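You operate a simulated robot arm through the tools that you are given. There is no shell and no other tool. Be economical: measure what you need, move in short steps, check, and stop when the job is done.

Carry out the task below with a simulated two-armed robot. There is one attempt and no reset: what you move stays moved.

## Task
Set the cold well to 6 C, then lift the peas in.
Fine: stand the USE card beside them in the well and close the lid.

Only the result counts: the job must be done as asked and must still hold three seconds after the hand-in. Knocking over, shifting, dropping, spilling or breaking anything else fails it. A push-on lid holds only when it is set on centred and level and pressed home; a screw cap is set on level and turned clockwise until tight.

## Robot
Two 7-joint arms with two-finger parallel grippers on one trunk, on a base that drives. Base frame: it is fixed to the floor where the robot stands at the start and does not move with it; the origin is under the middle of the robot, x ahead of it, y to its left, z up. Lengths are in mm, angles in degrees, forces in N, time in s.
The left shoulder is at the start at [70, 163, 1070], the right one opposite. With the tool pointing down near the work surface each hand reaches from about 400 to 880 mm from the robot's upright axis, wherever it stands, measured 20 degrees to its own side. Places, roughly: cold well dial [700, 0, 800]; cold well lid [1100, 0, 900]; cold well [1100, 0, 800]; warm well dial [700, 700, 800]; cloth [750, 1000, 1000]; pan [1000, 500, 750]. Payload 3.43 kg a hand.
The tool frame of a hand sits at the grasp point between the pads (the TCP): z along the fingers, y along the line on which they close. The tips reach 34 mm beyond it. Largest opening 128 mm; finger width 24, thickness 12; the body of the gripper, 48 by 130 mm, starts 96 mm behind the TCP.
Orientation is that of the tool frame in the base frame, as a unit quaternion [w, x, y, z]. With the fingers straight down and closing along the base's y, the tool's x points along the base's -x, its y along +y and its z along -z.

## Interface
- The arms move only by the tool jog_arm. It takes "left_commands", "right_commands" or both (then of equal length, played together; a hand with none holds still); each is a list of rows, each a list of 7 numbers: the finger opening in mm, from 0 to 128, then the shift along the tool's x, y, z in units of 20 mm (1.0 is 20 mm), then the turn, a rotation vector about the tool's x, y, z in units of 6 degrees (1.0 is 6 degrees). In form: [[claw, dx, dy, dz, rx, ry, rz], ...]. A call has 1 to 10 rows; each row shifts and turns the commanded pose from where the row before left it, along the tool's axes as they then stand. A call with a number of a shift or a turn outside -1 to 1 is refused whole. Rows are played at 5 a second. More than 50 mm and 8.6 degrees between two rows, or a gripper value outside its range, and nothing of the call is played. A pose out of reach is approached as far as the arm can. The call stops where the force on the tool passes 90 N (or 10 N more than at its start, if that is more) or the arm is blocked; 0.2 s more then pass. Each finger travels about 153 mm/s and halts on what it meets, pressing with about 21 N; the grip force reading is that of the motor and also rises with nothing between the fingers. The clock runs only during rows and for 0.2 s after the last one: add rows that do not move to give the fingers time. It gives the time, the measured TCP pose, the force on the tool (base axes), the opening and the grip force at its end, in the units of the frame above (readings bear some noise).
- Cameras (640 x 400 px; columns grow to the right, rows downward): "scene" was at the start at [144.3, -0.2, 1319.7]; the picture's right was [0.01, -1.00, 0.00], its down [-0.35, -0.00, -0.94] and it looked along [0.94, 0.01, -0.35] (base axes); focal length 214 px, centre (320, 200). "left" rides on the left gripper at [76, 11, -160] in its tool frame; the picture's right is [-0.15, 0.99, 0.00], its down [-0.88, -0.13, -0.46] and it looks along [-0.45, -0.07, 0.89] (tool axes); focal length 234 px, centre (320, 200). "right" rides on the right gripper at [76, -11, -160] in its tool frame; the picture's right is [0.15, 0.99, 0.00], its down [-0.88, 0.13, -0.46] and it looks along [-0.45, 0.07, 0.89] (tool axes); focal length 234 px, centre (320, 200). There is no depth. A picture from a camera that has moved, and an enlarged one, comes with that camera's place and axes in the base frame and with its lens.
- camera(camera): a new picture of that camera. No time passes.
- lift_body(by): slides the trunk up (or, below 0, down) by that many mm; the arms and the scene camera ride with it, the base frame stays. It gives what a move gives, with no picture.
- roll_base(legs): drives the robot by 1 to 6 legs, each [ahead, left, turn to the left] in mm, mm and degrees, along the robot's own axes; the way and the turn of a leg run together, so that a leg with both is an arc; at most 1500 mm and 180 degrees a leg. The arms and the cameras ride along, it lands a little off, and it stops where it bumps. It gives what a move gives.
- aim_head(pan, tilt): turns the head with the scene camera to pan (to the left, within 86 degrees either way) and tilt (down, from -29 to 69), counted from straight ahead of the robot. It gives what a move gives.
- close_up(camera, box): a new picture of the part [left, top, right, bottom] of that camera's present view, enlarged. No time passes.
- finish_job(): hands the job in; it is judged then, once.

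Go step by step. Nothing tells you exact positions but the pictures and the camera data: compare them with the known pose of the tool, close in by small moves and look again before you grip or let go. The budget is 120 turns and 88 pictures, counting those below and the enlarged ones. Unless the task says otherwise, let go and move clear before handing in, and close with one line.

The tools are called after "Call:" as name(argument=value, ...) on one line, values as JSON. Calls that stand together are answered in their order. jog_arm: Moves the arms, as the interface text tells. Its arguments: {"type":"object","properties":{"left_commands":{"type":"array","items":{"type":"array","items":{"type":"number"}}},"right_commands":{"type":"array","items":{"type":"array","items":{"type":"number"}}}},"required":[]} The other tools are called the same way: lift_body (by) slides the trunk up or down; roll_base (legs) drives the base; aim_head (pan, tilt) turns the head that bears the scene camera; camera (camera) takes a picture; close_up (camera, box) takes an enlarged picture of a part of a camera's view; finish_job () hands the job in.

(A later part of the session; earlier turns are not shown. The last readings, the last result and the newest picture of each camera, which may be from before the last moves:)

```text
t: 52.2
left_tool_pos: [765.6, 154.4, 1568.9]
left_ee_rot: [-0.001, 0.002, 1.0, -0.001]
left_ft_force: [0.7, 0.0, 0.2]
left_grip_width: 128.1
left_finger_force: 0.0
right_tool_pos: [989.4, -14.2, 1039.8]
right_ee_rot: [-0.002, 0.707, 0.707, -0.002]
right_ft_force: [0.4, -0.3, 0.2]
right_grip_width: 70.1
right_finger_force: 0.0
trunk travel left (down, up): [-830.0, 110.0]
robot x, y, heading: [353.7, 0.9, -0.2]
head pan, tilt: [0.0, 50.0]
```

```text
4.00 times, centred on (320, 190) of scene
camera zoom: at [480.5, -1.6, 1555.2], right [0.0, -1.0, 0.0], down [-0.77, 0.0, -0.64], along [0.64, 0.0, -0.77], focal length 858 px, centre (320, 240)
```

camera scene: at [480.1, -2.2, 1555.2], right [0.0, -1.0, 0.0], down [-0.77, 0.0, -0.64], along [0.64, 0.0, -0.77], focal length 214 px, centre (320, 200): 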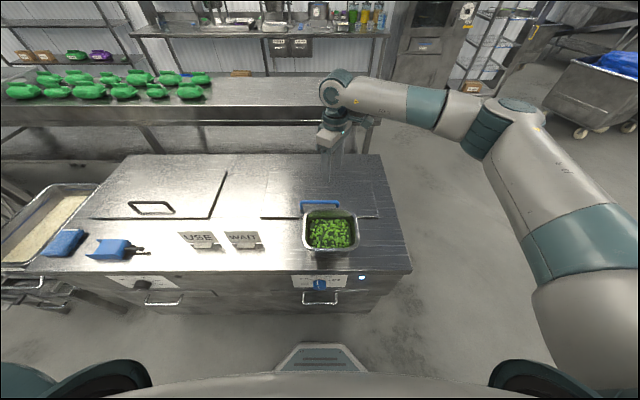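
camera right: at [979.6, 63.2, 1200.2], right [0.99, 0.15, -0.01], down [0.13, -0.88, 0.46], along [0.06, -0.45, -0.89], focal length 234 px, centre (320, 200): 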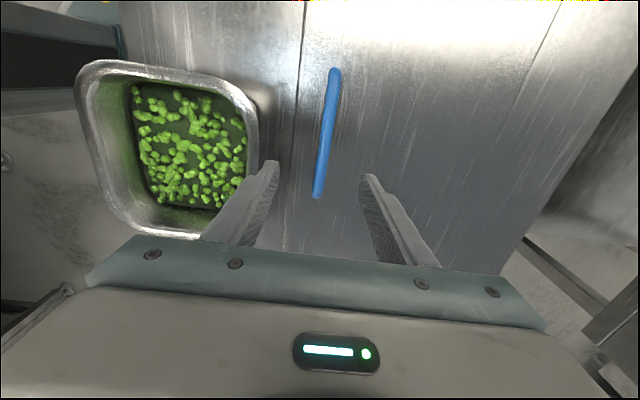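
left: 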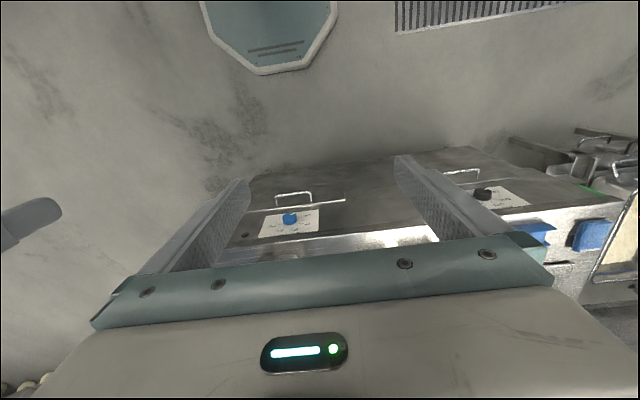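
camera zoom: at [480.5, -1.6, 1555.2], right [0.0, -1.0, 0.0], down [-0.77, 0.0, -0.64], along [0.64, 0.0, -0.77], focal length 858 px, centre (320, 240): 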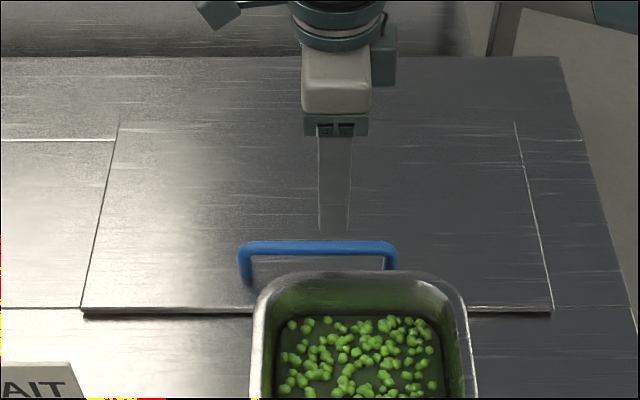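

The bar is at x≈992, y −64…72, z≈935, between the fingers. Descend 92 mm and close on it.

Call:
jog_arm(right_commands=[[60, 0, 0.1, 1, 0, 0, 0], [60, 0, 0, 1, 0, 0, 0], [60, 0, 0, 1, 0, 0, 0], [60, 0, 0, 1, 0, 0, 0], [60, 0, 0, 0.5, 0, 0, 0]])

Call:
camera(camera="right")

Call:
close_up(camera="scene", box=[270, 160, 370, 222])

```text
t: 53.4
left_tool_pos: [764.9, 154.8, 1568.7]
left_ee_rot: [0.0, 0.001, 1.0, 0.0]
left_ft_force: [0.4, 0.3, -0.4]
left_grip_width: 127.7
left_finger_force: 0.1
right_tool_pos: [990.9, -15.3, 952.8]
right_ee_rot: [-0.002, 0.707, 0.707, -0.002]
right_ft_force: [-0.1, 0.0, -1.3]
right_grip_width: 60.1
right_finger_force: 0.0
trunk travel left (down, up): [-830.0, 110.0]
robot x, y, heading: [351.3, -2.1, -0.3]
head pan, tilt: [0.0, 50.0]
```

```text
56 pictures are left
camera right: at [980.7, 62.0, 1112.1], right [0.99, 0.15, -0.01], down [0.13, -0.88, 0.46], along [0.06, -0.45, -0.89], focal length 234 px, centre (320, 200)
```

right: 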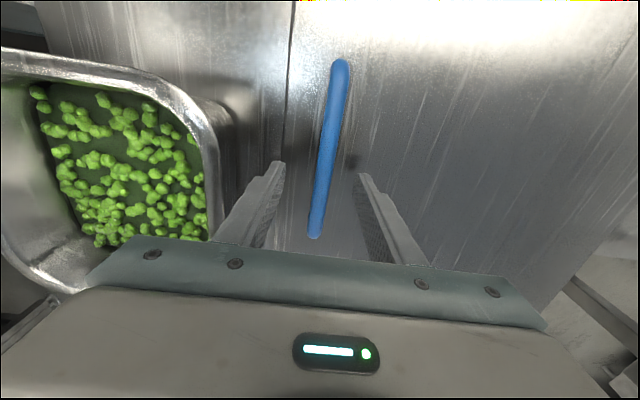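

```text
6.40 times, centred on (320, 191) of scene
camera zoom: at [480.3, -2.0, 1555.2], right [0.0, -1.0, 0.0], down [-0.77, 0.0, -0.64], along [0.64, 0.0, -0.77], focal length 1373 px, centre (320, 258)
```

zoom: 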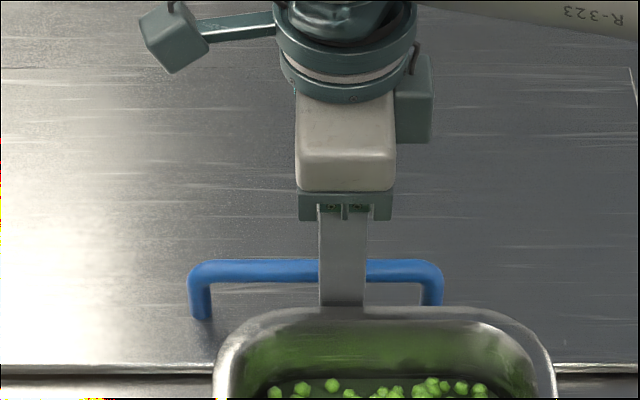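

Fingers straddle the bar. Close and lift a little to see whether the lid hinges.

Call:
jog_arm(right_commands=[[5, 0, 0, 0, 0, 0, 0], [5, 0, 0, 0, 0, 0, 0], [5, 0, 0, 0, 0, 0, 0], [5, 0, 0, -0.5, 0, 0, 0], [5, 0, 0, -1, 0, 0, 0], [5, 0, 0, -1, 0, 0, 0]])

Call:
close_up(camera="scene", box=[240, 130, 400, 230])

```text
t: 54.8
left_tool_pos: [780.2, 155.6, 1562.7]
left_ee_rot: [-0.005, 0.0, 1.0, -0.002]
left_ft_force: [-0.3, 0.6, -0.2]
left_grip_width: 128.2
left_finger_force: 0.1
right_tool_pos: [1005.0, -14.8, 994.7]
right_ee_rot: [-0.002, 0.708, 0.706, -0.003]
right_ft_force: [53.1, 5.9, -32.7]
right_grip_width: 13.8
right_finger_force: 44.9
trunk travel left (down, up): [-830.0, 110.0]
robot x, y, heading: [356.0, 0.4, -0.4]
head pan, tilt: [0.0, 50.0]
```

```text
4.00 times, centred on (320, 180) of scene
camera zoom: at [495.5, -1.4, 1553.4], right [0.0, -1.0, 0.0], down [-0.77, 0.0, -0.63], along [0.63, 0.0, -0.77], focal length 858 px, centre (320, 280)
```

zoom: 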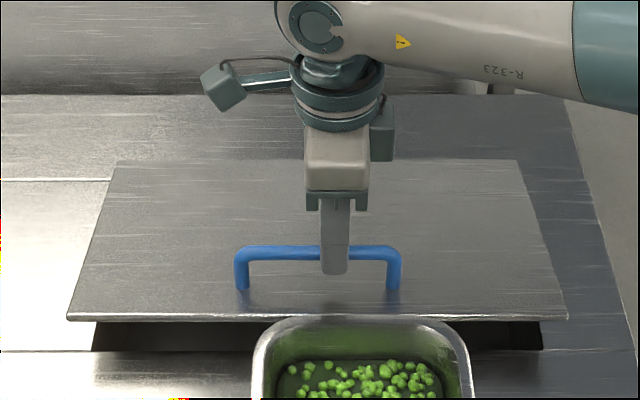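

The lid is hinged at the back. Follow the hinge arc to about 50°, keeping the tool vertical.

Call:
jog_arm(right_commands=[[5, 0, 0.75, -0.4, 0, 0, 0], [5, 0, 0.75, -0.5, 0, 0, 0], [5, 0, 0.6, -0.8, 0, 0, 0], [5, 0, 0.6, -0.8, 0, 0, 0], [5, 0, 0.735, -0.665, 0, 0, 0], [5, 0, 0.735, -0.665, 0, 0, 0], [5, 0, 0.84, -0.53, 0, 0, 0], [5, 0, 0.84, -0.53, 0, 0, 0]])

Call:
camera(camera="scene")

```text
t: 56.6
left_tool_pos: [755.0, 155.0, 1571.3]
left_ee_rot: [0.003, 0.001, 1.0, 0.001]
left_ft_force: [-0.3, 0.3, 0.0]
left_grip_width: 128.0
left_finger_force: 0.0
right_tool_pos: [1102.7, -14.1, 1106.6]
right_ee_rot: [0.002, 0.707, 0.707, 0.001]
right_ft_force: [-24.7, -4.5, 32.0]
right_grip_width: 13.9
right_finger_force: 45.4
trunk travel left (down, up): [-830.0, 110.0]
robot x, y, heading: [350.7, 3.2, -0.4]
head pan, tilt: [0.0, 50.0]
```

```text
53 pictures are left
camera scene: at [470.1, -2.4, 1556.2], right [0.0, -1.0, 0.0], down [-0.76, 0.0, -0.65], along [0.65, 0.0, -0.76], focal length 214 px, centre (320, 200)
```

scene: 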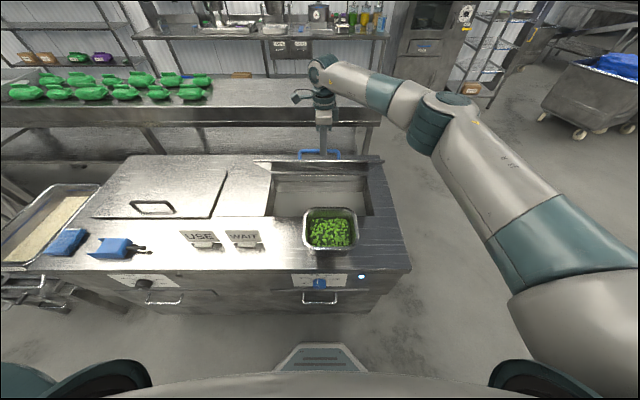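

Call:
jog_arm(right_commands=[[5, 0, 0.92, -0.3, 0, 0, 0], [5, 0, 0.92, -0.3, 0, 0, 0], [5, 0, 0.97, -0.15, 0, 0, 0], [5, 0, 0.97, -0.15, 0, 0, 0], [5, 0, 1, 0, 0, 0, 0], [5, 0, 1, 0, 0, 0, 0]])

Call:
camera(camera="scene")

```text
t: 58.0
left_tool_pos: [758.2, 161.4, 1569.2]
left_ee_rot: [0.002, 0.001, 1.0, -0.002]
left_ft_force: [-0.8, -0.3, 0.8]
left_grip_width: 128.1
left_finger_force: 0.1
right_tool_pos: [1150.1, -9.5, 1116.1]
right_ee_rot: [0.0, 0.705, 0.709, -0.001]
right_ft_force: [-9.8, 23.6, 22.3]
right_grip_width: 13.6
right_finger_force: 45.2
right hand out of reach, approached as far as the arm can: row 3, 4, 5, 6
trunk travel left (down, up): [-830.0, 110.0]
robot x, y, heading: [349.0, 0.5, -0.1]
head pan, tilt: [0.0, 50.0]
```

```text
52 pictures are left
camera scene: at [474.5, 3.6, 1555.6], right [0.0, -1.0, 0.0], down [-0.76, 0.0, -0.65], along [0.65, 0.0, -0.76], focal length 214 px, centre (320, 200)
```

scene: 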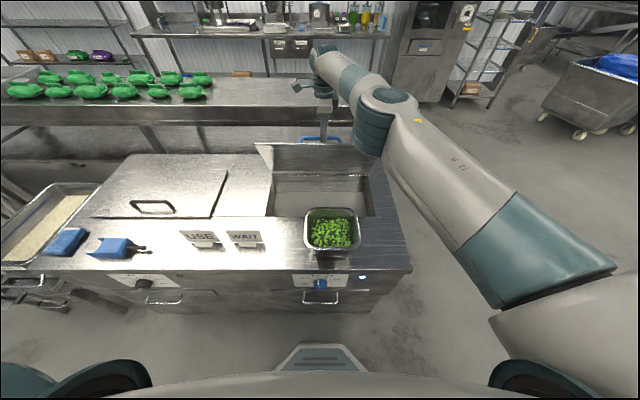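

The arm is at its reach; drive forward 50 mm to carry the lid further along its arc.

Call:
roll_base(legs=[[50, 0, 0]])

Call:
jog_arm(right_commands=[[5, 0, 0.5, -0.1, 0, 0, 0], [5, 0, 0.5, 0, 0, 0, 0], [5, 0, 0.5, 0, 0, 0, 0]])

Call:
camera(camera="scene")

```text
t: 59.0
left_tool_pos: [814.8, 152.7, 1567.2]
left_ee_rot: [0.0, 0.003, 1.0, 0.0]
left_ft_force: [0.4, -0.1, -0.4]
left_grip_width: 128.0
left_finger_force: 0.1
right_tool_pos: [1204.2, -26.5, 1105.8]
right_ee_rot: [-0.003, 0.709, 0.705, -0.007]
right_ft_force: [-6.6, -13.1, -34.7]
right_grip_width: 13.7
right_finger_force: 46.0
trunk travel left (down, up): [-830.0, 110.0]
robot x, y, heading: [398.3, -1.9, -0.1]
head pan, tilt: [0.0, 50.0]
```

```text
t: 59.8
left_tool_pos: [815.4, 151.6, 1568.8]
left_ee_rot: [0.0, 0.003, 1.0, 0.0]
left_ft_force: [0.8, 1.1, -1.1]
left_grip_width: 128.0
left_finger_force: 0.0
right_tool_pos: [1204.3, -25.5, 1105.1]
right_ee_rot: [-0.003, 0.71, 0.704, -0.008]
right_ft_force: [-1.0, -2.4, -13.3]
right_grip_width: 13.8
right_finger_force: 44.4
right hand out of reach, approached as far as the arm can: row 1, 2, 3
trunk travel left (down, up): [-830.0, 110.0]
robot x, y, heading: [403.7, 1.7, -0.4]
head pan, tilt: [0.0, 50.0]
```

```text
51 pictures are left
camera scene: at [531.2, -3.8, 1554.9], right [-0.01, -1.0, 0.0], down [-0.77, 0.0, -0.64], along [0.64, 0.0, -0.77], focal length 214 px, centre (320, 200)
```

scene: 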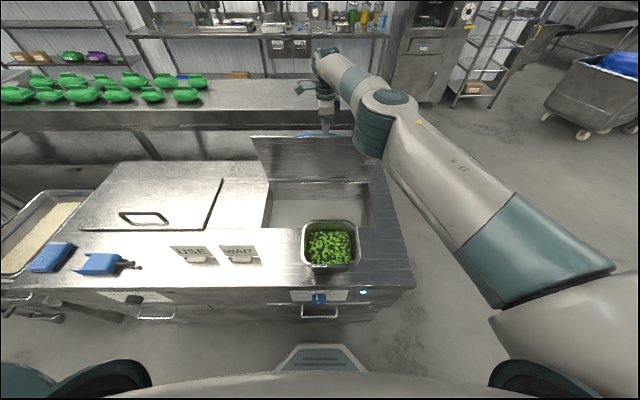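

Lid is at about 75°. Tilt the wrist 18° forward to gain reach, then push further.

Call:
jog_arm(right_commands=[[5, 0, 0, 0, -1, 0, 0], [5, 0, 0, 0, -1, 0, 0], [5, 0, 0, 0, -1, 0, 0], [5, 0, 0.6, 0.1, 0, 0, 0], [5, 0, 0.6, 0.2, 0, 0, 0]])

Call:
camera(camera="right")

```text
t: 61.0
left_tool_pos: [811.1, 156.5, 1571.2]
left_ee_rot: [0.0, 0.002, 1.0, -0.001]
left_ft_force: [0.2, -0.2, 0.3]
left_grip_width: 127.9
left_finger_force: 0.1
right_tool_pos: [1261.2, -15.4, 1139.2]
right_ee_rot: [0.091, 0.702, 0.701, 0.088]
right_ft_force: [1.1, 9.3, 15.9]
right_grip_width: 13.9
right_finger_force: 45.1
right hand out of reach, approached as far as the arm can: row 1, 2, 3, 4, 5
trunk travel left (down, up): [-830.0, 110.0]
robot x, y, heading: [402.1, -2.3, -0.0]
head pan, tilt: [0.0, 50.0]
```

```text
50 pictures are left
camera right: at [1209.1, 62.3, 1290.5], right [0.96, 0.15, 0.25], down [0.01, -0.88, 0.48], along [0.29, -0.45, -0.84], focal length 234 px, centre (320, 200)
```

right: 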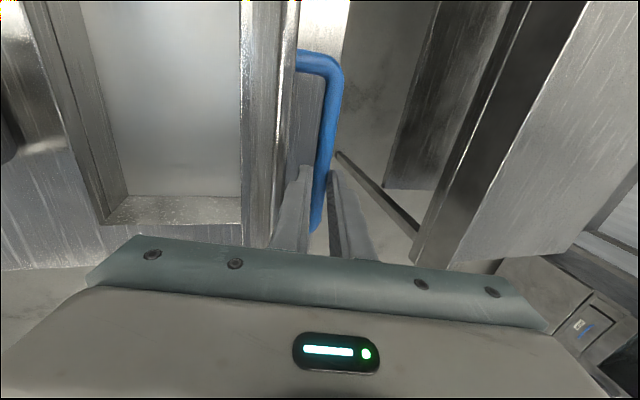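

Lid is near vertical now. Push 40 mm more along the arc.

Call:
jog_arm(right_commands=[[5, 0, 0.5, -0.1, 0, 0, 0], [5, 0, 0.5, -0.05, 0, 0, 0], [5, 0, 0.5, 0, 0, 0, 0], [5, 0, 0.5, 0, 0, 0, 0]])

Call:
camera(camera="scene")

Call:
camera(camera="right")

```text
t: 62.0
left_tool_pos: [811.0, 160.6, 1568.9]
left_ee_rot: [0.001, 0.002, 1.0, -0.003]
left_ft_force: [0.5, 0.0, 0.0]
left_grip_width: 128.0
left_finger_force: 0.1
right_tool_pos: [1260.4, -17.0, 1138.6]
right_ee_rot: [0.09, 0.702, 0.702, 0.084]
right_ft_force: [7.0, 30.7, 20.6]
right_grip_width: 13.1
right_finger_force: 45.0
right hand out of reach, approached as far as the arm can: row 1, 2, 3, 4
trunk travel left (down, up): [-830.0, 110.0]
robot x, y, heading: [403.3, 1.8, -0.2]
head pan, tilt: [0.0, 50.0]
```

```text
49 pictures are left
camera scene: at [527.1, 3.9, 1555.3], right [0.0, -1.0, 0.0], down [-0.77, 0.0, -0.64], along [0.64, -0.01, -0.77], focal length 214 px, centre (320, 200)
```

scene: 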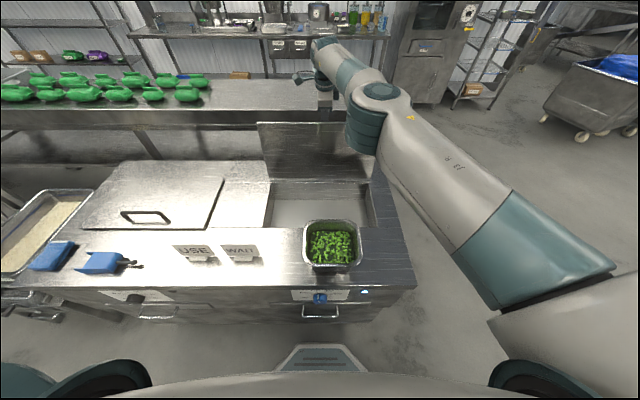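

```text
48 pictures are left
camera right: at [1210.4, 61.6, 1289.7], right [0.96, 0.15, 0.24], down [0.01, -0.88, 0.48], along [0.28, -0.46, -0.84], focal length 234 px, centre (320, 200)
```

right: 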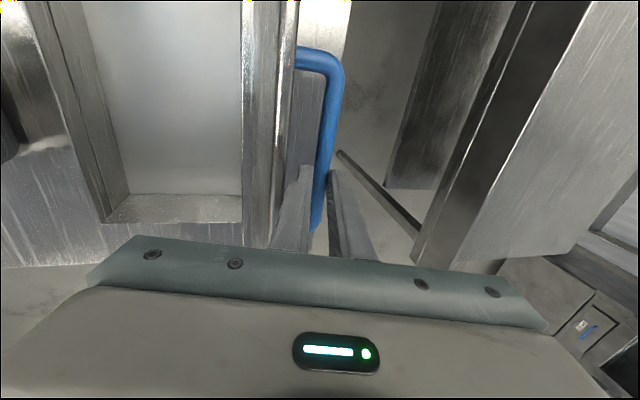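

Arm is at limit with the lid roughly vertical; drive 40 mm more to pass over centre.

Call:
roll_base(legs=[[40, 0, 0]])

Call:
camera(camera="scene")

```text
t: 62.8
left_tool_pos: [840.7, 158.2, 1569.2]
left_ee_rot: [0.005, 0.003, 1.0, -0.002]
left_ft_force: [0.8, -0.1, -0.7]
left_grip_width: 127.9
left_finger_force: 0.0
right_tool_pos: [1280.6, -16.7, 1134.0]
right_ee_rot: [0.075, 0.704, 0.703, 0.069]
right_ft_force: [-80.6, 20.6, -4.7]
right_grip_width: 13.2
right_finger_force: 44.2
trunk travel left (down, up): [-830.0, 110.0]
robot x, y, heading: [437.7, -3.6, -0.1]
head pan, tilt: [0.0, 50.0]
```

```text
47 pictures are left
camera scene: at [556.9, 0.9, 1555.7], right [-0.01, -1.0, 0.0], down [-0.76, 0.0, -0.65], along [0.65, -0.01, -0.76], focal length 214 px, centre (320, 200)
```

scene: 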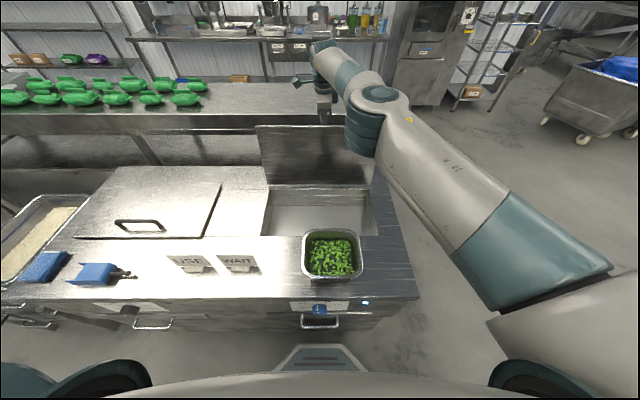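

The lid has reached its stop (80 N). Relieve load a touch, open, and withdraw upward.

Call:
jog_arm(right_commands=[[8, 0, -0.3, 0, 0, 0, 0], [36, 0, 0, 0, 0, 0, 0], [36, 0, 0, 0, 0, 0, 0]])

Call:
camera(camera="right")

```text
t: 63.6
left_tool_pos: [844.1, 155.0, 1571.6]
left_ee_rot: [0.003, 0.002, 1.0, -0.001]
left_ft_force: [0.0, -0.4, -0.3]
left_grip_width: 128.2
left_finger_force: 0.1
right_tool_pos: [1282.6, -17.4, 1134.9]
right_ee_rot: [0.074, 0.704, 0.703, 0.069]
right_ft_force: [1.9, 4.5, 46.2]
right_grip_width: 29.8
right_finger_force: 0.1
right hand out of reach, approached as far as the arm can: row 1
trunk travel left (down, up): [-830.0, 110.0]
robot x, y, heading: [439.5, -2.4, -0.2]
head pan, tilt: [0.0, 50.0]
```

```text
46 pictures are left
camera right: at [1238.9, 60.6, 1288.9], right [0.97, 0.15, 0.2], down [0.03, -0.88, 0.48], along [0.24, -0.46, -0.86], focal length 234 px, centre (320, 200)
```

right: 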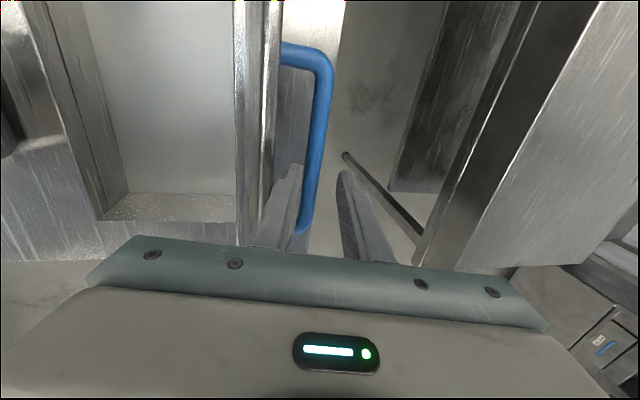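

Call:
jog_arm(right_commands=[[24, 0, 0, 0, 0, 0, 0], [24, 0, 0.15, -0.6, 0, 0, 0], [24, 0, 0.15, -0.98, 0, 0, 0], [24, 0, 0.15, -0.98, 0, 0, 0]])

Call:
camera(camera="right")

```text
t: 64.6
left_tool_pos: [847.9, 152.0, 1570.2]
left_ee_rot: [0.002, 0.002, 1.0, -0.001]
left_ft_force: [-0.6, 0.8, 0.5]
left_grip_width: 128.0
left_finger_force: 0.0
right_tool_pos: [1282.7, -17.7, 1180.1]
right_ee_rot: [0.072, 0.704, 0.703, 0.068]
right_ft_force: [0.5, 0.3, 0.6]
right_grip_width: 24.0
right_finger_force: 0.1
trunk travel left (down, up): [-830.0, 110.0]
robot x, y, heading: [436.7, -2.8, -0.4]
head pan, tilt: [0.0, 50.0]
```

```text
45 pictures are left
camera right: at [1240.3, 59.0, 1333.7], right [0.97, 0.15, 0.19], down [0.04, -0.88, 0.48], along [0.24, -0.46, -0.86], focal length 234 px, centre (320, 200)
```

right: 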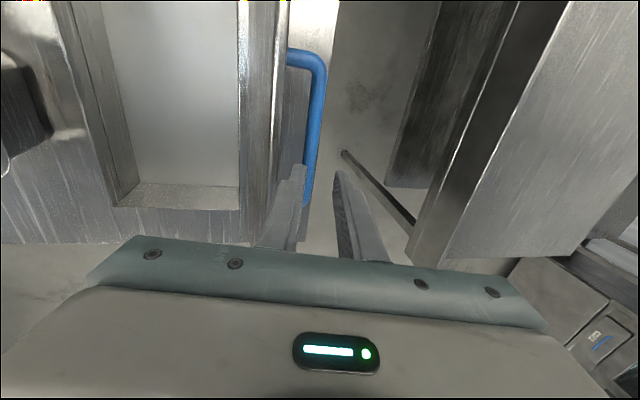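

Free of load and lid holding. Continue straight up 100 mm, then back over the counter.

Call:
jog_arm(right_commands=[[24, 0, 0.15, -0.98, 0, 0, 0], [24, 0, 0.15, -0.98, 0, 0, 0], [24, 0, 0.15, -0.98, 0, 0, 0], [24, 0, 0.15, -0.98, 0, 0, 0], [24, 0, 0.15, -0.98, 0, 0, 0], [24, 0, -1, -0.5, 0.5, 0, 0], [24, 0, -1, -0.5, 0.5, 0, 0], [24, 0, -1, 0, 0.4, 0, 0], [24, 0, -1, 0, 0, 0, 0], [24, 0, -1, 0, 0, 0, 0]])

Call:
camera(camera="scene")

```text
t: 66.8
left_tool_pos: [851.5, 152.7, 1568.5]
left_ee_rot: [-0.001, 0.002, 1.0, -0.001]
left_ft_force: [-0.4, -0.2, -0.9]
left_grip_width: 128.0
left_finger_force: 0.2
right_tool_pos: [1223.9, -1.8, 1297.2]
right_ee_rot: [0.019, 0.707, 0.707, 0.015]
right_ft_force: [-0.4, 0.1, 0.0]
right_grip_width: 24.1
right_finger_force: 0.0
right hand out of reach, approached as far as the arm can: row 3, 5, 6, 7, 8, 9, 10
trunk travel left (down, up): [-830.0, 110.0]
robot x, y, heading: [438.2, 1.2, -0.3]
head pan, tilt: [0.0, 50.0]
```

```text
44 pictures are left
camera scene: at [567.8, -3.4, 1555.2], right [-0.01, -1.0, 0.0], down [-0.77, 0.0, -0.64], along [0.64, 0.0, -0.77], focal length 214 px, centre (320, 200)
```

scene: 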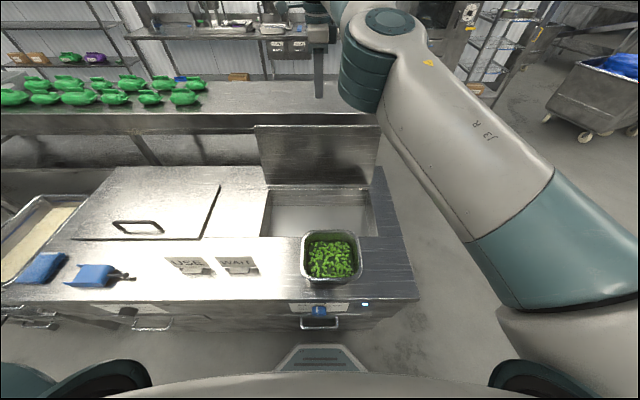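

The lid stays open by itself. Back the base 110 mm, return the right hand, and look at the well and pan in detail.

Call:
roll_base(legs=[[-110, 0, 0]])

Call:
close_up(camera="scene", box=[230, 110, 420, 260])

```text
t: 68.0
left_tool_pos: [749.2, 153.2, 1567.0]
left_ee_rot: [-0.001, 0.004, 1.0, -0.001]
left_ft_force: [-0.1, -0.2, 0.3]
left_grip_width: 128.1
left_finger_force: 0.0
right_tool_pos: [1118.7, -5.2, 1293.7]
right_ee_rot: [0.017, 0.709, 0.705, 0.014]
right_ft_force: [0.0, -0.1, -0.7]
right_grip_width: 24.2
right_finger_force: 0.1
trunk travel left (down, up): [-830.0, 110.0]
robot x, y, heading: [333.2, 4.9, -0.7]
head pan, tilt: [0.0, 50.0]
```

```text
2.67 times, centred on (325, 185) of scene
camera zoom: at [463.7, -2.9, 1554.7], right [-0.01, -1.0, 0.0], down [-0.77, 0.01, -0.64], along [0.64, -0.01, -0.77], focal length 572 px, centre (307, 240)
```

zoom: 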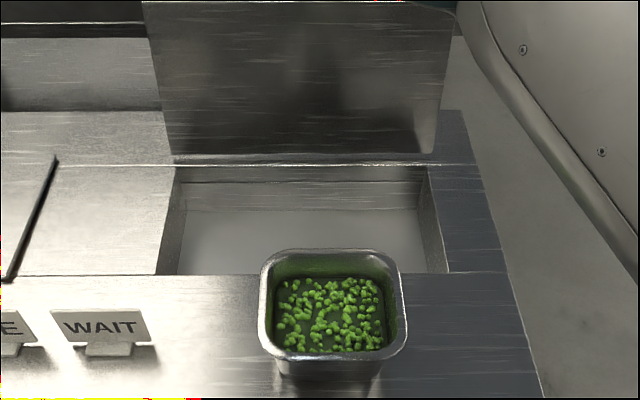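

Well opening is about x 962–1191, y ±215, floor z≈770; pan about 154×178 mm with rim near z≈980, so it fits under the lid. Roll the right hand back to neutral and bring both hands over the pan's left and right rims.

Call:
jog_arm(right_commands=[[60, 0, 0, 0, 0, 0, -1], [60, 0, 0, 0, 0, 0, -1], [60, 0, 0, 0, 0, 0, -1], [60, 0, 0, 0, 0, 0, -1], [60, 0, 0, 0, 0, 0, -1], [60, 0, 0, 0, 0, 0, -1], [60, 0, 0, 0, 0, 0, -1], [60, 0, 0, 0, 0, 0, -1], [60, 0, 0, 0, 0, 0, -1], [60, 0, 0, 0, 0, 0, -1]], left_commands=[[60, 0, 0, 1, 0, 0, 0], [60, 0, 0, 1, 0, 0, 0], [60, 0, 0, 1, 0, 0, 0], [60, 0, 0, 1, 0, 0, 0], [60, 0, 0, 1, 0, 0, 0], [60, 0, 0, 1, 0, 0, 0], [60, 0, 0, 1, 0, 0, 0], [60, 0, 0, 1, 0, 0, 0], [60, 0, 0, 1, 0, 0, 0], [60, 0, 0, 1, 0, 0, 0]])

Call:
jog_arm(right_commands=[[60, 0, 0, 0, 0, 0, -1], [60, 0, 0, 0, 0, 0, -1], [60, 0, 0, 0, 0, 0, -1], [60, 0, 0, 0, 0, 0, -1], [60, 0, 0, 0, 0, 0, -1], [60, 1, -1, 0, 0, 0, 0], [60, 1, -1, 0, 0, 0, 0], [60, 1, -1, 0, 0, 0, 0], [60, 1, -1, 0, 0, 0, 0], [60, 1, -1, 0, 0, 0, 0]], left_commands=[[60, -1, 0, 1, 0, 0, 0], [60, -1, 0, 1, 0, 0, 0], [60, -1, 0, 1, 0, 0, 0], [60, -1, 0, 1, 0, 0, 0], [60, -1, 0, 1, 0, 0, 0], [60, 0, 0, 0, 0, 0, 0], [60, 0, 0, 0, 0, 0, 0], [60, 0, 0, 0, 0, 0, 0], [60, 0, 0, 0, 0, 0, 0], [60, 0, 0, 0, 0, 0, 0]])

Call:
jog_arm(right_commands=[[60, 1, -0.2, 0, 0, 0, 0], [60, 1, 0, 0, 0, 0, 0], [60, 1, 0, 0, 0, 0, 0], [60, 1, 0, 0, 0, 0, 0], [60, 1, 0, 0, 0, 0, 0], [60, 1, 0, 0, 0, 0, 0], [60, 1, 0, 0.5, 0, 0, 0], [60, 1, 0, 1, 0, 0, 0], [60, 0.6, 0, 1, 0, 0, 0]])

Call:
lift_body(by=-120)

Call:
camera(camera="right")

Call:
camera(camera="left")

```text
t: 70.2
left_tool_pos: [743.7, 153.6, 1367.3]
left_ee_rot: [-0.001, 0.005, 1.0, 0.0]
left_ft_force: [-0.3, 0.9, -0.1]
left_grip_width: 60.0
left_finger_force: 0.1
right_tool_pos: [1115.8, -4.2, 1296.8]
right_ee_rot: [0.022, 0.26, 0.965, 0.003]
right_ft_force: [0.0, -0.2, -0.4]
right_grip_width: 60.0
right_finger_force: 0.0
trunk travel left (down, up): [-830.0, 110.0]
robot x, y, heading: [331.1, 0.4, -0.6]
head pan, tilt: [0.0, 50.0]
```

```text
t: 72.4
left_tool_pos: [845.6, 150.7, 1266.6]
left_ee_rot: [0.001, 0.004, 1.0, 0.0]
left_ft_force: [0.0, -1.0, -0.2]
left_grip_width: 60.3
left_finger_force: 0.1
right_tool_pos: [1126.5, -67.0, 1320.9]
right_ee_rot: [0.022, 0.003, 1.0, -0.004]
right_ft_force: [-0.6, -0.6, 0.2]
right_grip_width: 60.2
right_finger_force: 0.0
right hand out of reach, approached as far as the arm can: row 6, 7, 8, 9, 10
trunk travel left (down, up): [-830.0, 110.0]
robot x, y, heading: [331.5, 1.5, -0.3]
head pan, tilt: [0.0, 50.0]
```

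```text
t: 74.4
left_tool_pos: [847.8, 152.1, 1267.0]
left_ee_rot: [0.0, 0.004, 1.0, -0.001]
left_ft_force: [-0.5, -0.2, -0.5]
left_grip_width: 60.0
left_finger_force: 0.0
right_tool_pos: [1118.7, -25.4, 1310.0]
right_ee_rot: [0.022, 0.003, 1.0, -0.004]
right_ft_force: [0.2, 0.1, -0.2]
right_grip_width: 60.1
right_finger_force: 0.1
right hand out of reach, approached as far as the arm can: row 1, 2, 3, 4, 5, 6, 7, 8, 9
trunk travel left (down, up): [-830.0, 110.0]
robot x, y, heading: [330.5, -2.3, -0.3]
head pan, tilt: [0.0, 50.0]
```

```text
t: 75.9
left_tool_pos: [846.0, 151.6, 1145.9]
left_ee_rot: [-0.001, 0.004, 1.0, 0.0]
left_ft_force: [-0.1, 0.5, -0.1]
left_grip_width: 60.4
left_finger_force: 0.0
right_tool_pos: [1116.3, -25.4, 1190.9]
right_ee_rot: [0.023, 0.003, 1.0, -0.003]
right_ft_force: [0.4, -0.6, 0.1]
right_grip_width: 60.0
right_finger_force: 0.1
trunk travel left (down, up): [-710.0, 230.0]
robot x, y, heading: [330.4, 2.3, -0.7]
head pan, tilt: [0.0, 50.0]
```

```text
42 pictures are left
camera right: at [1034.1, -34.7, 1347.4], right [-0.14, 0.99, -0.01], down [0.86, 0.13, 0.49], along [0.49, 0.06, -0.87], focal length 234 px, centre (320, 200)
```

right: 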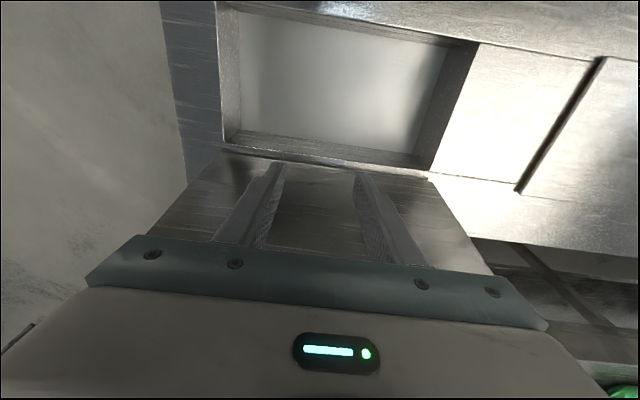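

```text
41 pictures are left
camera left: at [770.2, 163.6, 1305.3], right [0.15, 0.99, 0.0], down [0.88, -0.14, 0.46], along [0.45, -0.07, -0.89], focal length 234 px, centre (320, 200)
```

left: 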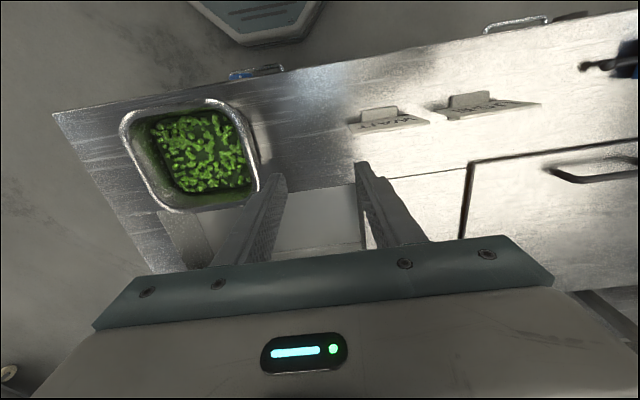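

The right arm's in an awkward configuration; try going down first, then back.

Call:
jog_arm(right_commands=[[60, 0, 0, 1, 0, 0, 0], [60, 0, 0, 1, 0, 0, 0], [60, 0, 0, 1, 0, 0, 0], [60, 1, 0, 0, 0, 0, 0], [60, 1, 0, 0, 0, 0, 0], [60, 1, 0, 0, 0, 0, 0]])

Call:
camera(camera="scene")

```text
t: 77.3
left_tool_pos: [845.1, 153.2, 1146.9]
left_ee_rot: [-0.001, 0.003, 1.0, -0.001]
left_ft_force: [1.0, 0.1, 0.0]
left_grip_width: 59.8
left_finger_force: 0.0
right_tool_pos: [1069.4, -21.3, 1130.8]
right_ee_rot: [0.022, 0.003, 1.0, -0.005]
right_ft_force: [0.4, -0.4, 0.0]
right_grip_width: 60.2
right_finger_force: 0.0
right hand out of reach, approached as far as the arm can: row 1, 2, 3
trunk travel left (down, up): [-710.0, 230.0]
robot x, y, heading: [332.8, 1.7, -0.4]
head pan, tilt: [0.0, 50.0]
```

```text
40 pictures are left
camera scene: at [458.7, -2.0, 1435.2], right [-0.01, -1.0, 0.0], down [-0.77, 0.01, -0.64], along [0.64, -0.01, -0.77], focal length 214 px, centre (320, 200)
```

scene: 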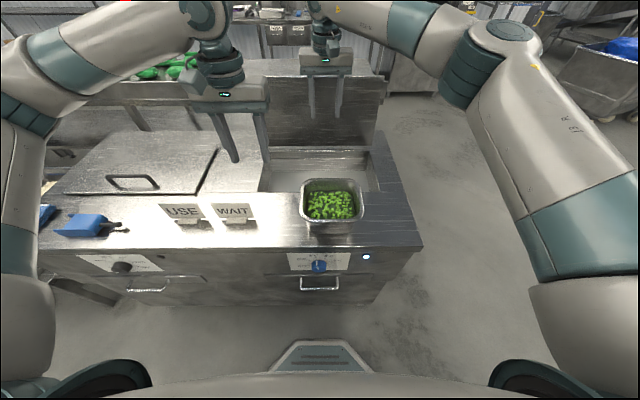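

Call:
jog_arm(right_commands=[[60, 1, -0.6, 0, 0, 0.4, 0], [60, 1, -0.6, 0, 0, 0, 0], [60, 1, -0.6, 0, 0, 0, 0], [60, 1, -0.6, 0, 0, 0, 0], [60, 1, -0.6, 0, 0, 0, 0], [60, 1, -0.6, 0, 0, 0, 0], [60, 1, -0.6, 0, 0, 0, 0], [60, 1, -0.6, 0, 0, 0, 0], [60, 1, -0.4, 0, 0, 0, 0], [60, 1, 0, 0, 0, 0, 0]], left_commands=[[60, 0, -0.5, 0.5, 0, 0, 0], [60, 0, -0.5, 0.5, 0, 0, 0], [60, 0, -0.5, 0.5, 0, 0, 0], [60, 0, -0.5, 0.5, 0, 0, 0], [60, 0, -0.5, 0.5, 0, 0, 0], [60, 0, -0.5, 0.5, 0, 0, 0], [60, 0, -0.5, 0.5, 0, 0, 0], [60, 0, -0.5, 0.5, 0, 0, 0], [60, 0, -0.5, 0, 0, 0, 0], [60, 0, -0.5, 0, 0, 0, 0]])

Call:
jog_arm(right_commands=[[60, 1, 0, 0.8, 0, 0, 0], [60, 0.2, 0, 0.8, 0, 0, 0], [60, 0, 0, 0.8, 0, 0, 0], [60, 0, 0, 0.8, 0, 0, 0]])

Call:
camera(camera="right")

Call:
camera(camera="left")

Call:
camera(camera="scene")

```text
t: 79.5
left_tool_pos: [846.1, 51.6, 1066.7]
left_ee_rot: [0.0, 0.005, 1.0, 0.0]
left_ft_force: [-0.1, -0.2, -0.4]
left_grip_width: 60.1
left_finger_force: 0.0
right_tool_pos: [868.1, -127.1, 1129.4]
right_ee_rot: [0.001, 0.003, 1.0, -0.003]
right_ft_force: [-1.0, -0.6, -1.0]
right_grip_width: 59.8
right_finger_force: 0.1
trunk travel left (down, up): [-710.0, 230.0]
robot x, y, heading: [331.5, 2.1, -0.5]
head pan, tilt: [0.0, 50.0]
```

```text
t: 80.5
left_tool_pos: [846.9, 50.9, 1066.5]
left_ee_rot: [-0.001, 0.004, 1.0, 0.0]
left_ft_force: [0.5, 0.0, 0.0]
left_grip_width: 60.0
left_finger_force: 0.0
right_tool_pos: [843.4, -126.7, 1064.5]
right_ee_rot: [0.0, 0.003, 1.0, -0.005]
right_ft_force: [0.0, -0.9, -0.5]
right_grip_width: 60.1
right_finger_force: 0.0
trunk travel left (down, up): [-710.0, 230.0]
robot x, y, heading: [334.7, -1.8, -0.4]
head pan, tilt: [0.0, 50.0]
```

```text
39 pictures are left
camera right: at [767.9, -135.8, 1224.9], right [-0.14, 0.99, -0.01], down [0.88, 0.13, 0.46], along [0.45, 0.06, -0.89], focal length 234 px, centre (320, 200)
```

right: 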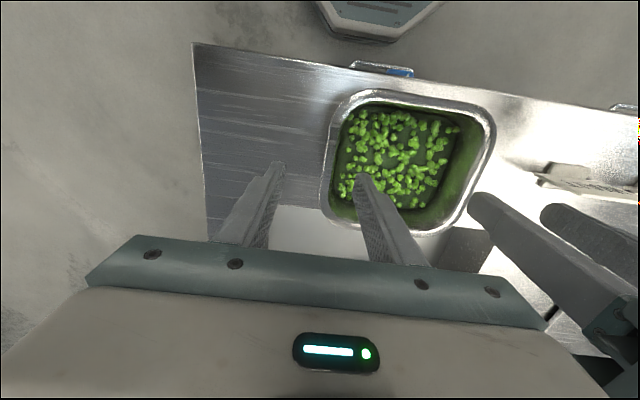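

```text
38 pictures are left
camera left: at [769.7, 63.2, 1225.2], right [0.15, 0.99, 0.0], down [0.88, -0.14, 0.46], along [0.45, -0.07, -0.89], focal length 234 px, centre (320, 200)
```

left: 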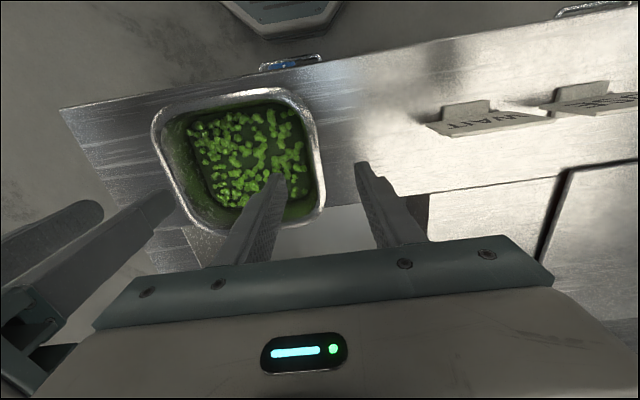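

```text
37 pictures are left
camera scene: at [459.6, -3.5, 1435.2], right [-0.01, -1.0, 0.0], down [-0.77, 0.01, -0.64], along [0.64, -0.01, -0.77], focal length 214 px, centre (320, 200)
```

scene: 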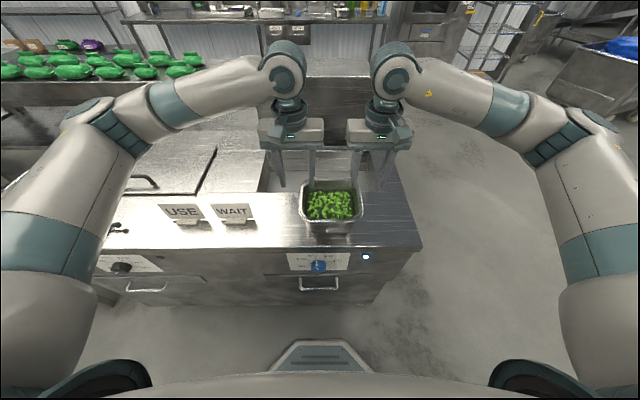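

The pan rim spans y −119…54, x 767…922, z≈980. Align each hand on its wall (y 47 and −112) and descend to z≈972.

Call:
jog_arm(right_commands=[[60, 0, 0.75, 1, 0, 0, 0], [60, 0, 0, 1, 0, 0, 0], [60, 0, 0, 0.8, 0, 0, 0]], left_commands=[[60, 0, -0.2, 1, 0, 0, 0], [60, 0, 0, 1, 0, 0, 0], [60, 0, 0, 0.9, 0, 0, 0]])

Call:
camera(camera="right")

Call:
camera(camera="left")

```text
t: 81.3
left_tool_pos: [846.0, 48.1, 1007.9]
left_ee_rot: [-0.001, 0.005, 1.0, 0.0]
left_ft_force: [-0.1, 0.0, 0.2]
left_grip_width: 60.2
left_finger_force: 0.0
right_tool_pos: [845.4, -113.1, 1008.2]
right_ee_rot: [0.0, 0.003, 1.0, -0.004]
right_ft_force: [-0.5, 0.5, 0.0]
right_grip_width: 60.0
right_finger_force: 0.0
trunk travel left (down, up): [-710.0, 230.0]
robot x, y, heading: [330.8, -1.7, -0.4]
head pan, tilt: [0.0, 50.0]
```

```text
36 pictures are left
camera right: at [769.4, -121.7, 1169.2], right [-0.14, 0.99, -0.01], down [0.88, 0.13, 0.46], along [0.45, 0.06, -0.89], focal length 234 px, centre (320, 200)
```

right: 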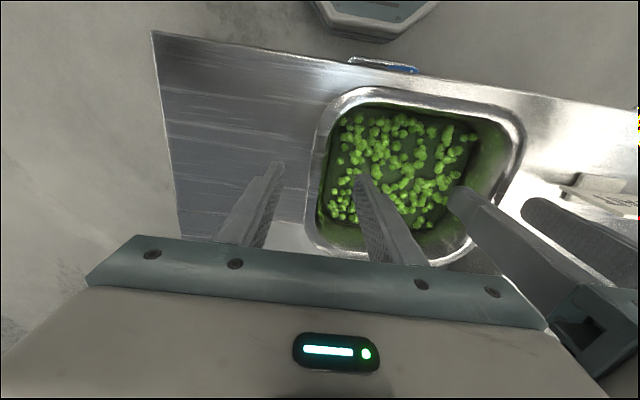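

```text
35 pictures are left
camera left: at [769.6, 59.5, 1166.8], right [0.16, 0.99, 0.0], down [0.88, -0.14, 0.46], along [0.45, -0.07, -0.89], focal length 234 px, centre (320, 200)
```

left: 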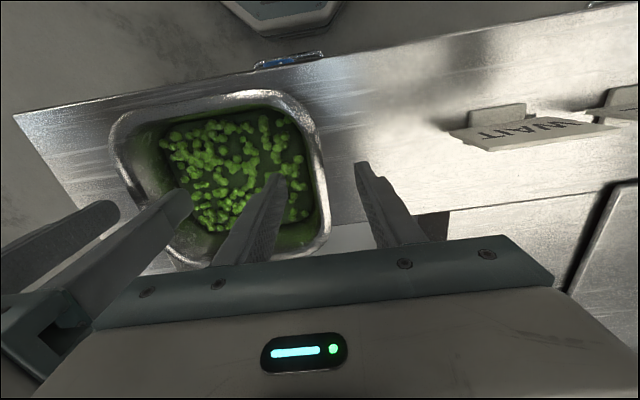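

Both rims are midway between the fingers. Descend 34 mm and close both.

Call:
jog_arm(right_commands=[[60, 0, 0, 0.9, 0, 0, 0], [60, 0, 0, 0.8, 0, 0, 0], [60, 0, 0, 0, 0, 0, 0], [5, 0, 0, 0, 0, 0, 0], [5, 0, 0, 0, 0, 0, 0], [5, 0, 0, 0, 0, 0, 0]], left_commands=[[60, 0, 0, 0.9, 0, 0, 0], [60, 0, 0, 0.8, 0, 0, 0], [60, 0, 0, 0, 0, 0, 0], [5, 0, 0, 0, 0, 0, 0], [5, 0, 0, 0, 0, 0, 0], [5, 0, 0, 0, 0, 0, 0]])

Call:
camera(camera="right")

```text
t: 82.7
left_tool_pos: [844.3, 47.7, 973.8]
left_ee_rot: [0.001, 0.004, 1.0, -0.002]
left_ft_force: [0.1, -19.0, -0.4]
left_grip_width: 17.9
left_finger_force: 21.3
right_tool_pos: [844.9, -110.4, 975.8]
right_ee_rot: [0.0, 0.002, 1.0, -0.001]
right_ft_force: [-2.2, 19.2, 0.5]
right_grip_width: 18.3
right_finger_force: 21.2
trunk travel left (down, up): [-710.0, 230.0]
robot x, y, heading: [328.8, -1.1, -0.4]
head pan, tilt: [0.0, 50.0]
```

```text
34 pictures are left
camera right: at [769.8, -120.3, 1135.3], right [-0.14, 0.99, 0.0], down [0.88, 0.13, 0.46], along [0.45, 0.06, -0.89], focal length 234 px, centre (320, 200)
```

right: 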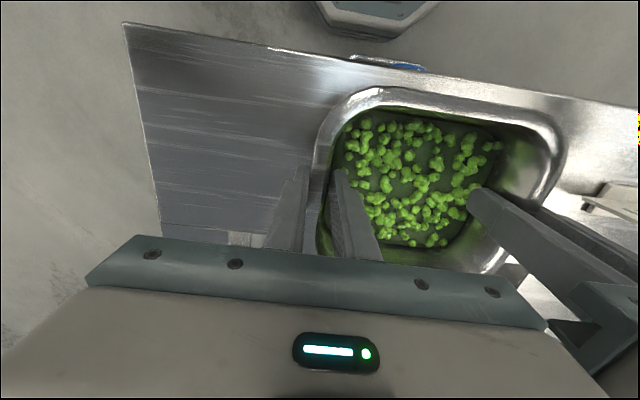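

Only the inner fingers press. Close fully and shift each hand ~5 mm inward so both fingers grip.

Call:
jog_arm(right_commands=[[0, 0, 0.15, 0, 0, 0, 0], [0, 0, 0.1, 0, 0, 0, 0], [0, 0, 0, 0, 0, 0, 0]], left_commands=[[0, 0, -0.15, 0, 0, 0, 0], [0, 0, -0.1, 0, 0, 0, 0], [0, 0, 0, 0, 0, 0, 0]])

Call:
close_up(camera="scene", box=[250, 120, 420, 240])

```text
t: 83.5
left_tool_pos: [845.9, 46.9, 975.9]
left_ee_rot: [-0.001, 0.003, 1.0, 0.005]
left_ft_force: [-3.3, 39.5, 3.0]
left_grip_width: 18.3
left_finger_force: 21.4
right_tool_pos: [846.4, -109.8, 975.4]
right_ee_rot: [0.0, 0.005, 1.0, -0.008]
right_ft_force: [2.1, -38.3, 5.6]
right_grip_width: 18.6
right_finger_force: 21.0
trunk travel left (down, up): [-710.0, 230.0]
robot x, y, heading: [334.0, -2.2, -0.5]
head pan, tilt: [0.0, 50.0]
```

```text
3.33 times, centred on (335, 180) of scene
camera zoom: at [458.3, -2.8, 1435.4], right [-0.01, -1.0, 0.0], down [-0.77, 0.01, -0.64], along [0.64, -0.01, -0.77], focal length 715 px, centre (270, 267)
```

zoom: 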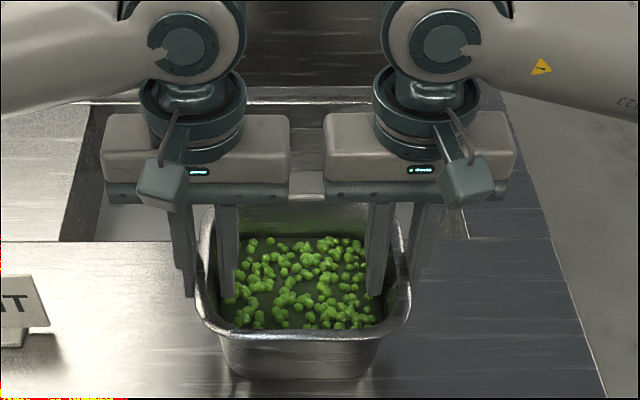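

Both fingers do touch; I've over-shifted inward. Back out ~3 mm, then lift a small amount to test.

Call:
jog_arm(right_commands=[[0, 0, -0.14, 0, 0, 0, 0], [0, 0, 0, 0, 0, 0, 0], [0, 0, 0, -0.5, 0, 0, 0], [0, 0, 0, -0.5, 0, 0, 0], [0, 0, 0, 0, 0, 0, 0]], left_commands=[[0, 0, 0.14, 0, 0, 0, 0], [0, 0, 0, 0, 0, 0, 0], [0, 0, 0, -0.5, 0, 0, 0], [0, 0, 0, -0.5, 0, 0, 0], [0, 0, 0, 0, 0, 0, 0]])

Call:
close_up(camera="scene", box=[250, 120, 420, 240])

```text
t: 84.7
left_tool_pos: [847.5, 48.1, 994.1]
left_ee_rot: [0.0, 0.003, 1.0, 0.0]
left_ft_force: [-2.8, 29.7, -5.3]
left_grip_width: 18.5
left_finger_force: 20.8
right_tool_pos: [847.9, -109.2, 995.2]
right_ee_rot: [-0.001, 0.003, 1.0, -0.004]
right_ft_force: [2.8, -29.5, -5.6]
right_grip_width: 18.2
right_finger_force: 20.7
trunk travel left (down, up): [-710.0, 230.0]
robot x, y, heading: [332.9, 0.6, -0.6]
head pan, tilt: [0.0, 50.0]
```

```text
3.33 times, centred on (335, 180) of scene
camera zoom: at [461.0, -3.2, 1434.9], right [-0.01, -1.0, 0.0], down [-0.77, 0.01, -0.64], along [0.64, -0.01, -0.77], focal length 715 px, centre (270, 267)
```

zoom: 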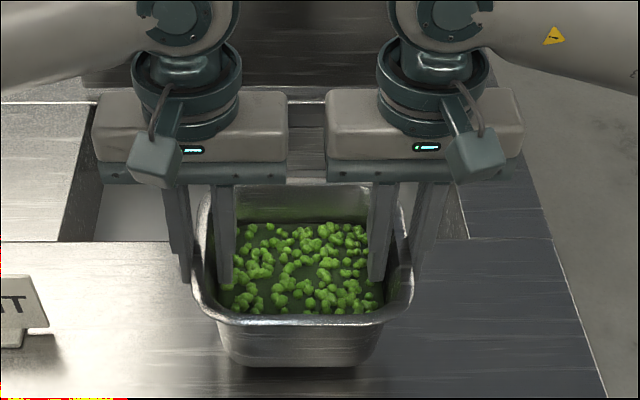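

Pan is lifted level (about 1.1 kg). Lift 20 more, then drive 100 mm forward carrying it.

Call:
jog_arm(right_commands=[[0, 0, 0, -0.5, 0, 0, 0], [0, 0, 0, -0.5, 0, 0, 0], [0, 0, 0, -0.5, 0, 0, 0], [0, 0, 0, 0, 0, 0, 0]], left_commands=[[0, 0, 0, -0.5, 0, 0, 0], [0, 0, 0, -0.5, 0, 0, 0], [0, 0, 0, -0.5, 0, 0, 0], [0, 0, 0, 0, 0, 0, 0]])

Call:
roll_base(legs=[[50, 0, 0], [50, 0, 0]])

Call:
jog_arm(right_commands=[[0, -0.5, 0, 0, 0, 0, 0], [0, -0.7, 0, 0, 0, 0, 0], [0, -0.7, 0, 0, 0, 0, 0], [0, -0.7, 0, 0, 0, 0, 0], [0, -0.7, 0, 0, 0, 0, 0], [0, 0, 0, 0, 0, 0, 0]], left_commands=[[0, -0.5, 0, 0, 0, 0, 0], [0, -0.7, 0, 0, 0, 0, 0], [0, -0.7, 0, 0, 0, 0, 0], [0, -0.7, 0, 0, 0, 0, 0], [0, -0.7, 0, 0, 0, 0, 0], [0, 0, 0, 0, 0, 0, 0]])

Call:
camera(camera="scene")

```text
t: 85.7
left_tool_pos: [846.4, 46.4, 1024.5]
left_ee_rot: [-0.001, 0.005, 1.0, 0.001]
left_ft_force: [-0.6, 27.2, -5.0]
left_grip_width: 17.8
left_finger_force: 21.0
right_tool_pos: [846.1, -110.5, 1025.4]
right_ee_rot: [-0.001, 0.003, 1.0, -0.005]
right_ft_force: [0.5, -27.7, -5.8]
right_grip_width: 18.3
right_finger_force: 21.1
trunk travel left (down, up): [-710.0, 230.0]
robot x, y, heading: [331.4, 1.5, -0.6]
head pan, tilt: [0.0, 50.0]
```

```text
t: 87.2
left_tool_pos: [939.0, 47.3, 1027.8]
left_ee_rot: [0.002, 0.003, 1.0, 0.001]
left_ft_force: [-1.8, 24.5, -4.9]
left_grip_width: 18.1
left_finger_force: 21.1
right_tool_pos: [939.0, -110.4, 1028.6]
right_ee_rot: [0.004, 0.003, 1.0, -0.004]
right_ft_force: [0.3, -24.4, -5.2]
right_grip_width: 18.5
right_finger_force: 20.6
trunk travel left (down, up): [-710.0, 230.0]
robot x, y, heading: [425.6, -0.6, -0.3]
head pan, tilt: [0.0, 50.0]
```

```text
t: 88.6
left_tool_pos: [1008.0, 45.8, 1025.1]
left_ee_rot: [0.0, 0.003, 1.0, 0.001]
left_ft_force: [6.0, 7.9, -6.0]
left_grip_width: 18.1
left_finger_force: 21.1
right_tool_pos: [1010.1, -110.6, 1026.4]
right_ee_rot: [0.0, 0.001, 1.0, -0.004]
right_ft_force: [-5.3, -7.1, -4.2]
right_grip_width: 18.2
right_finger_force: 21.0
trunk travel left (down, up): [-710.0, 230.0]
robot x, y, heading: [426.7, -2.5, -0.3]
head pan, tilt: [0.0, 50.0]
```

```text
31 pictures are left
camera scene: at [557.5, -3.9, 1435.1], right [-0.01, -1.0, 0.0], down [-0.77, 0.01, -0.64], along [0.64, -0.01, -0.77], focal length 214 px, centre (320, 200)
```

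scene: 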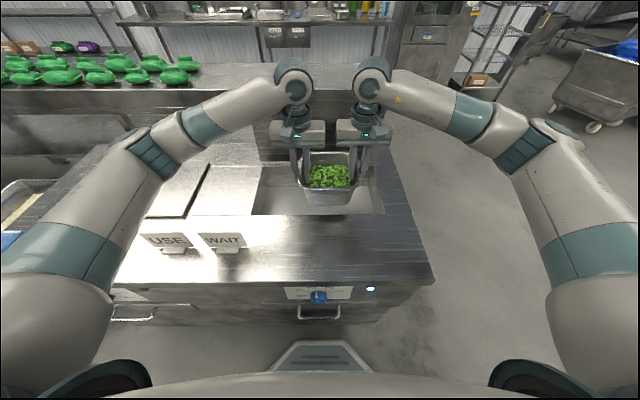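

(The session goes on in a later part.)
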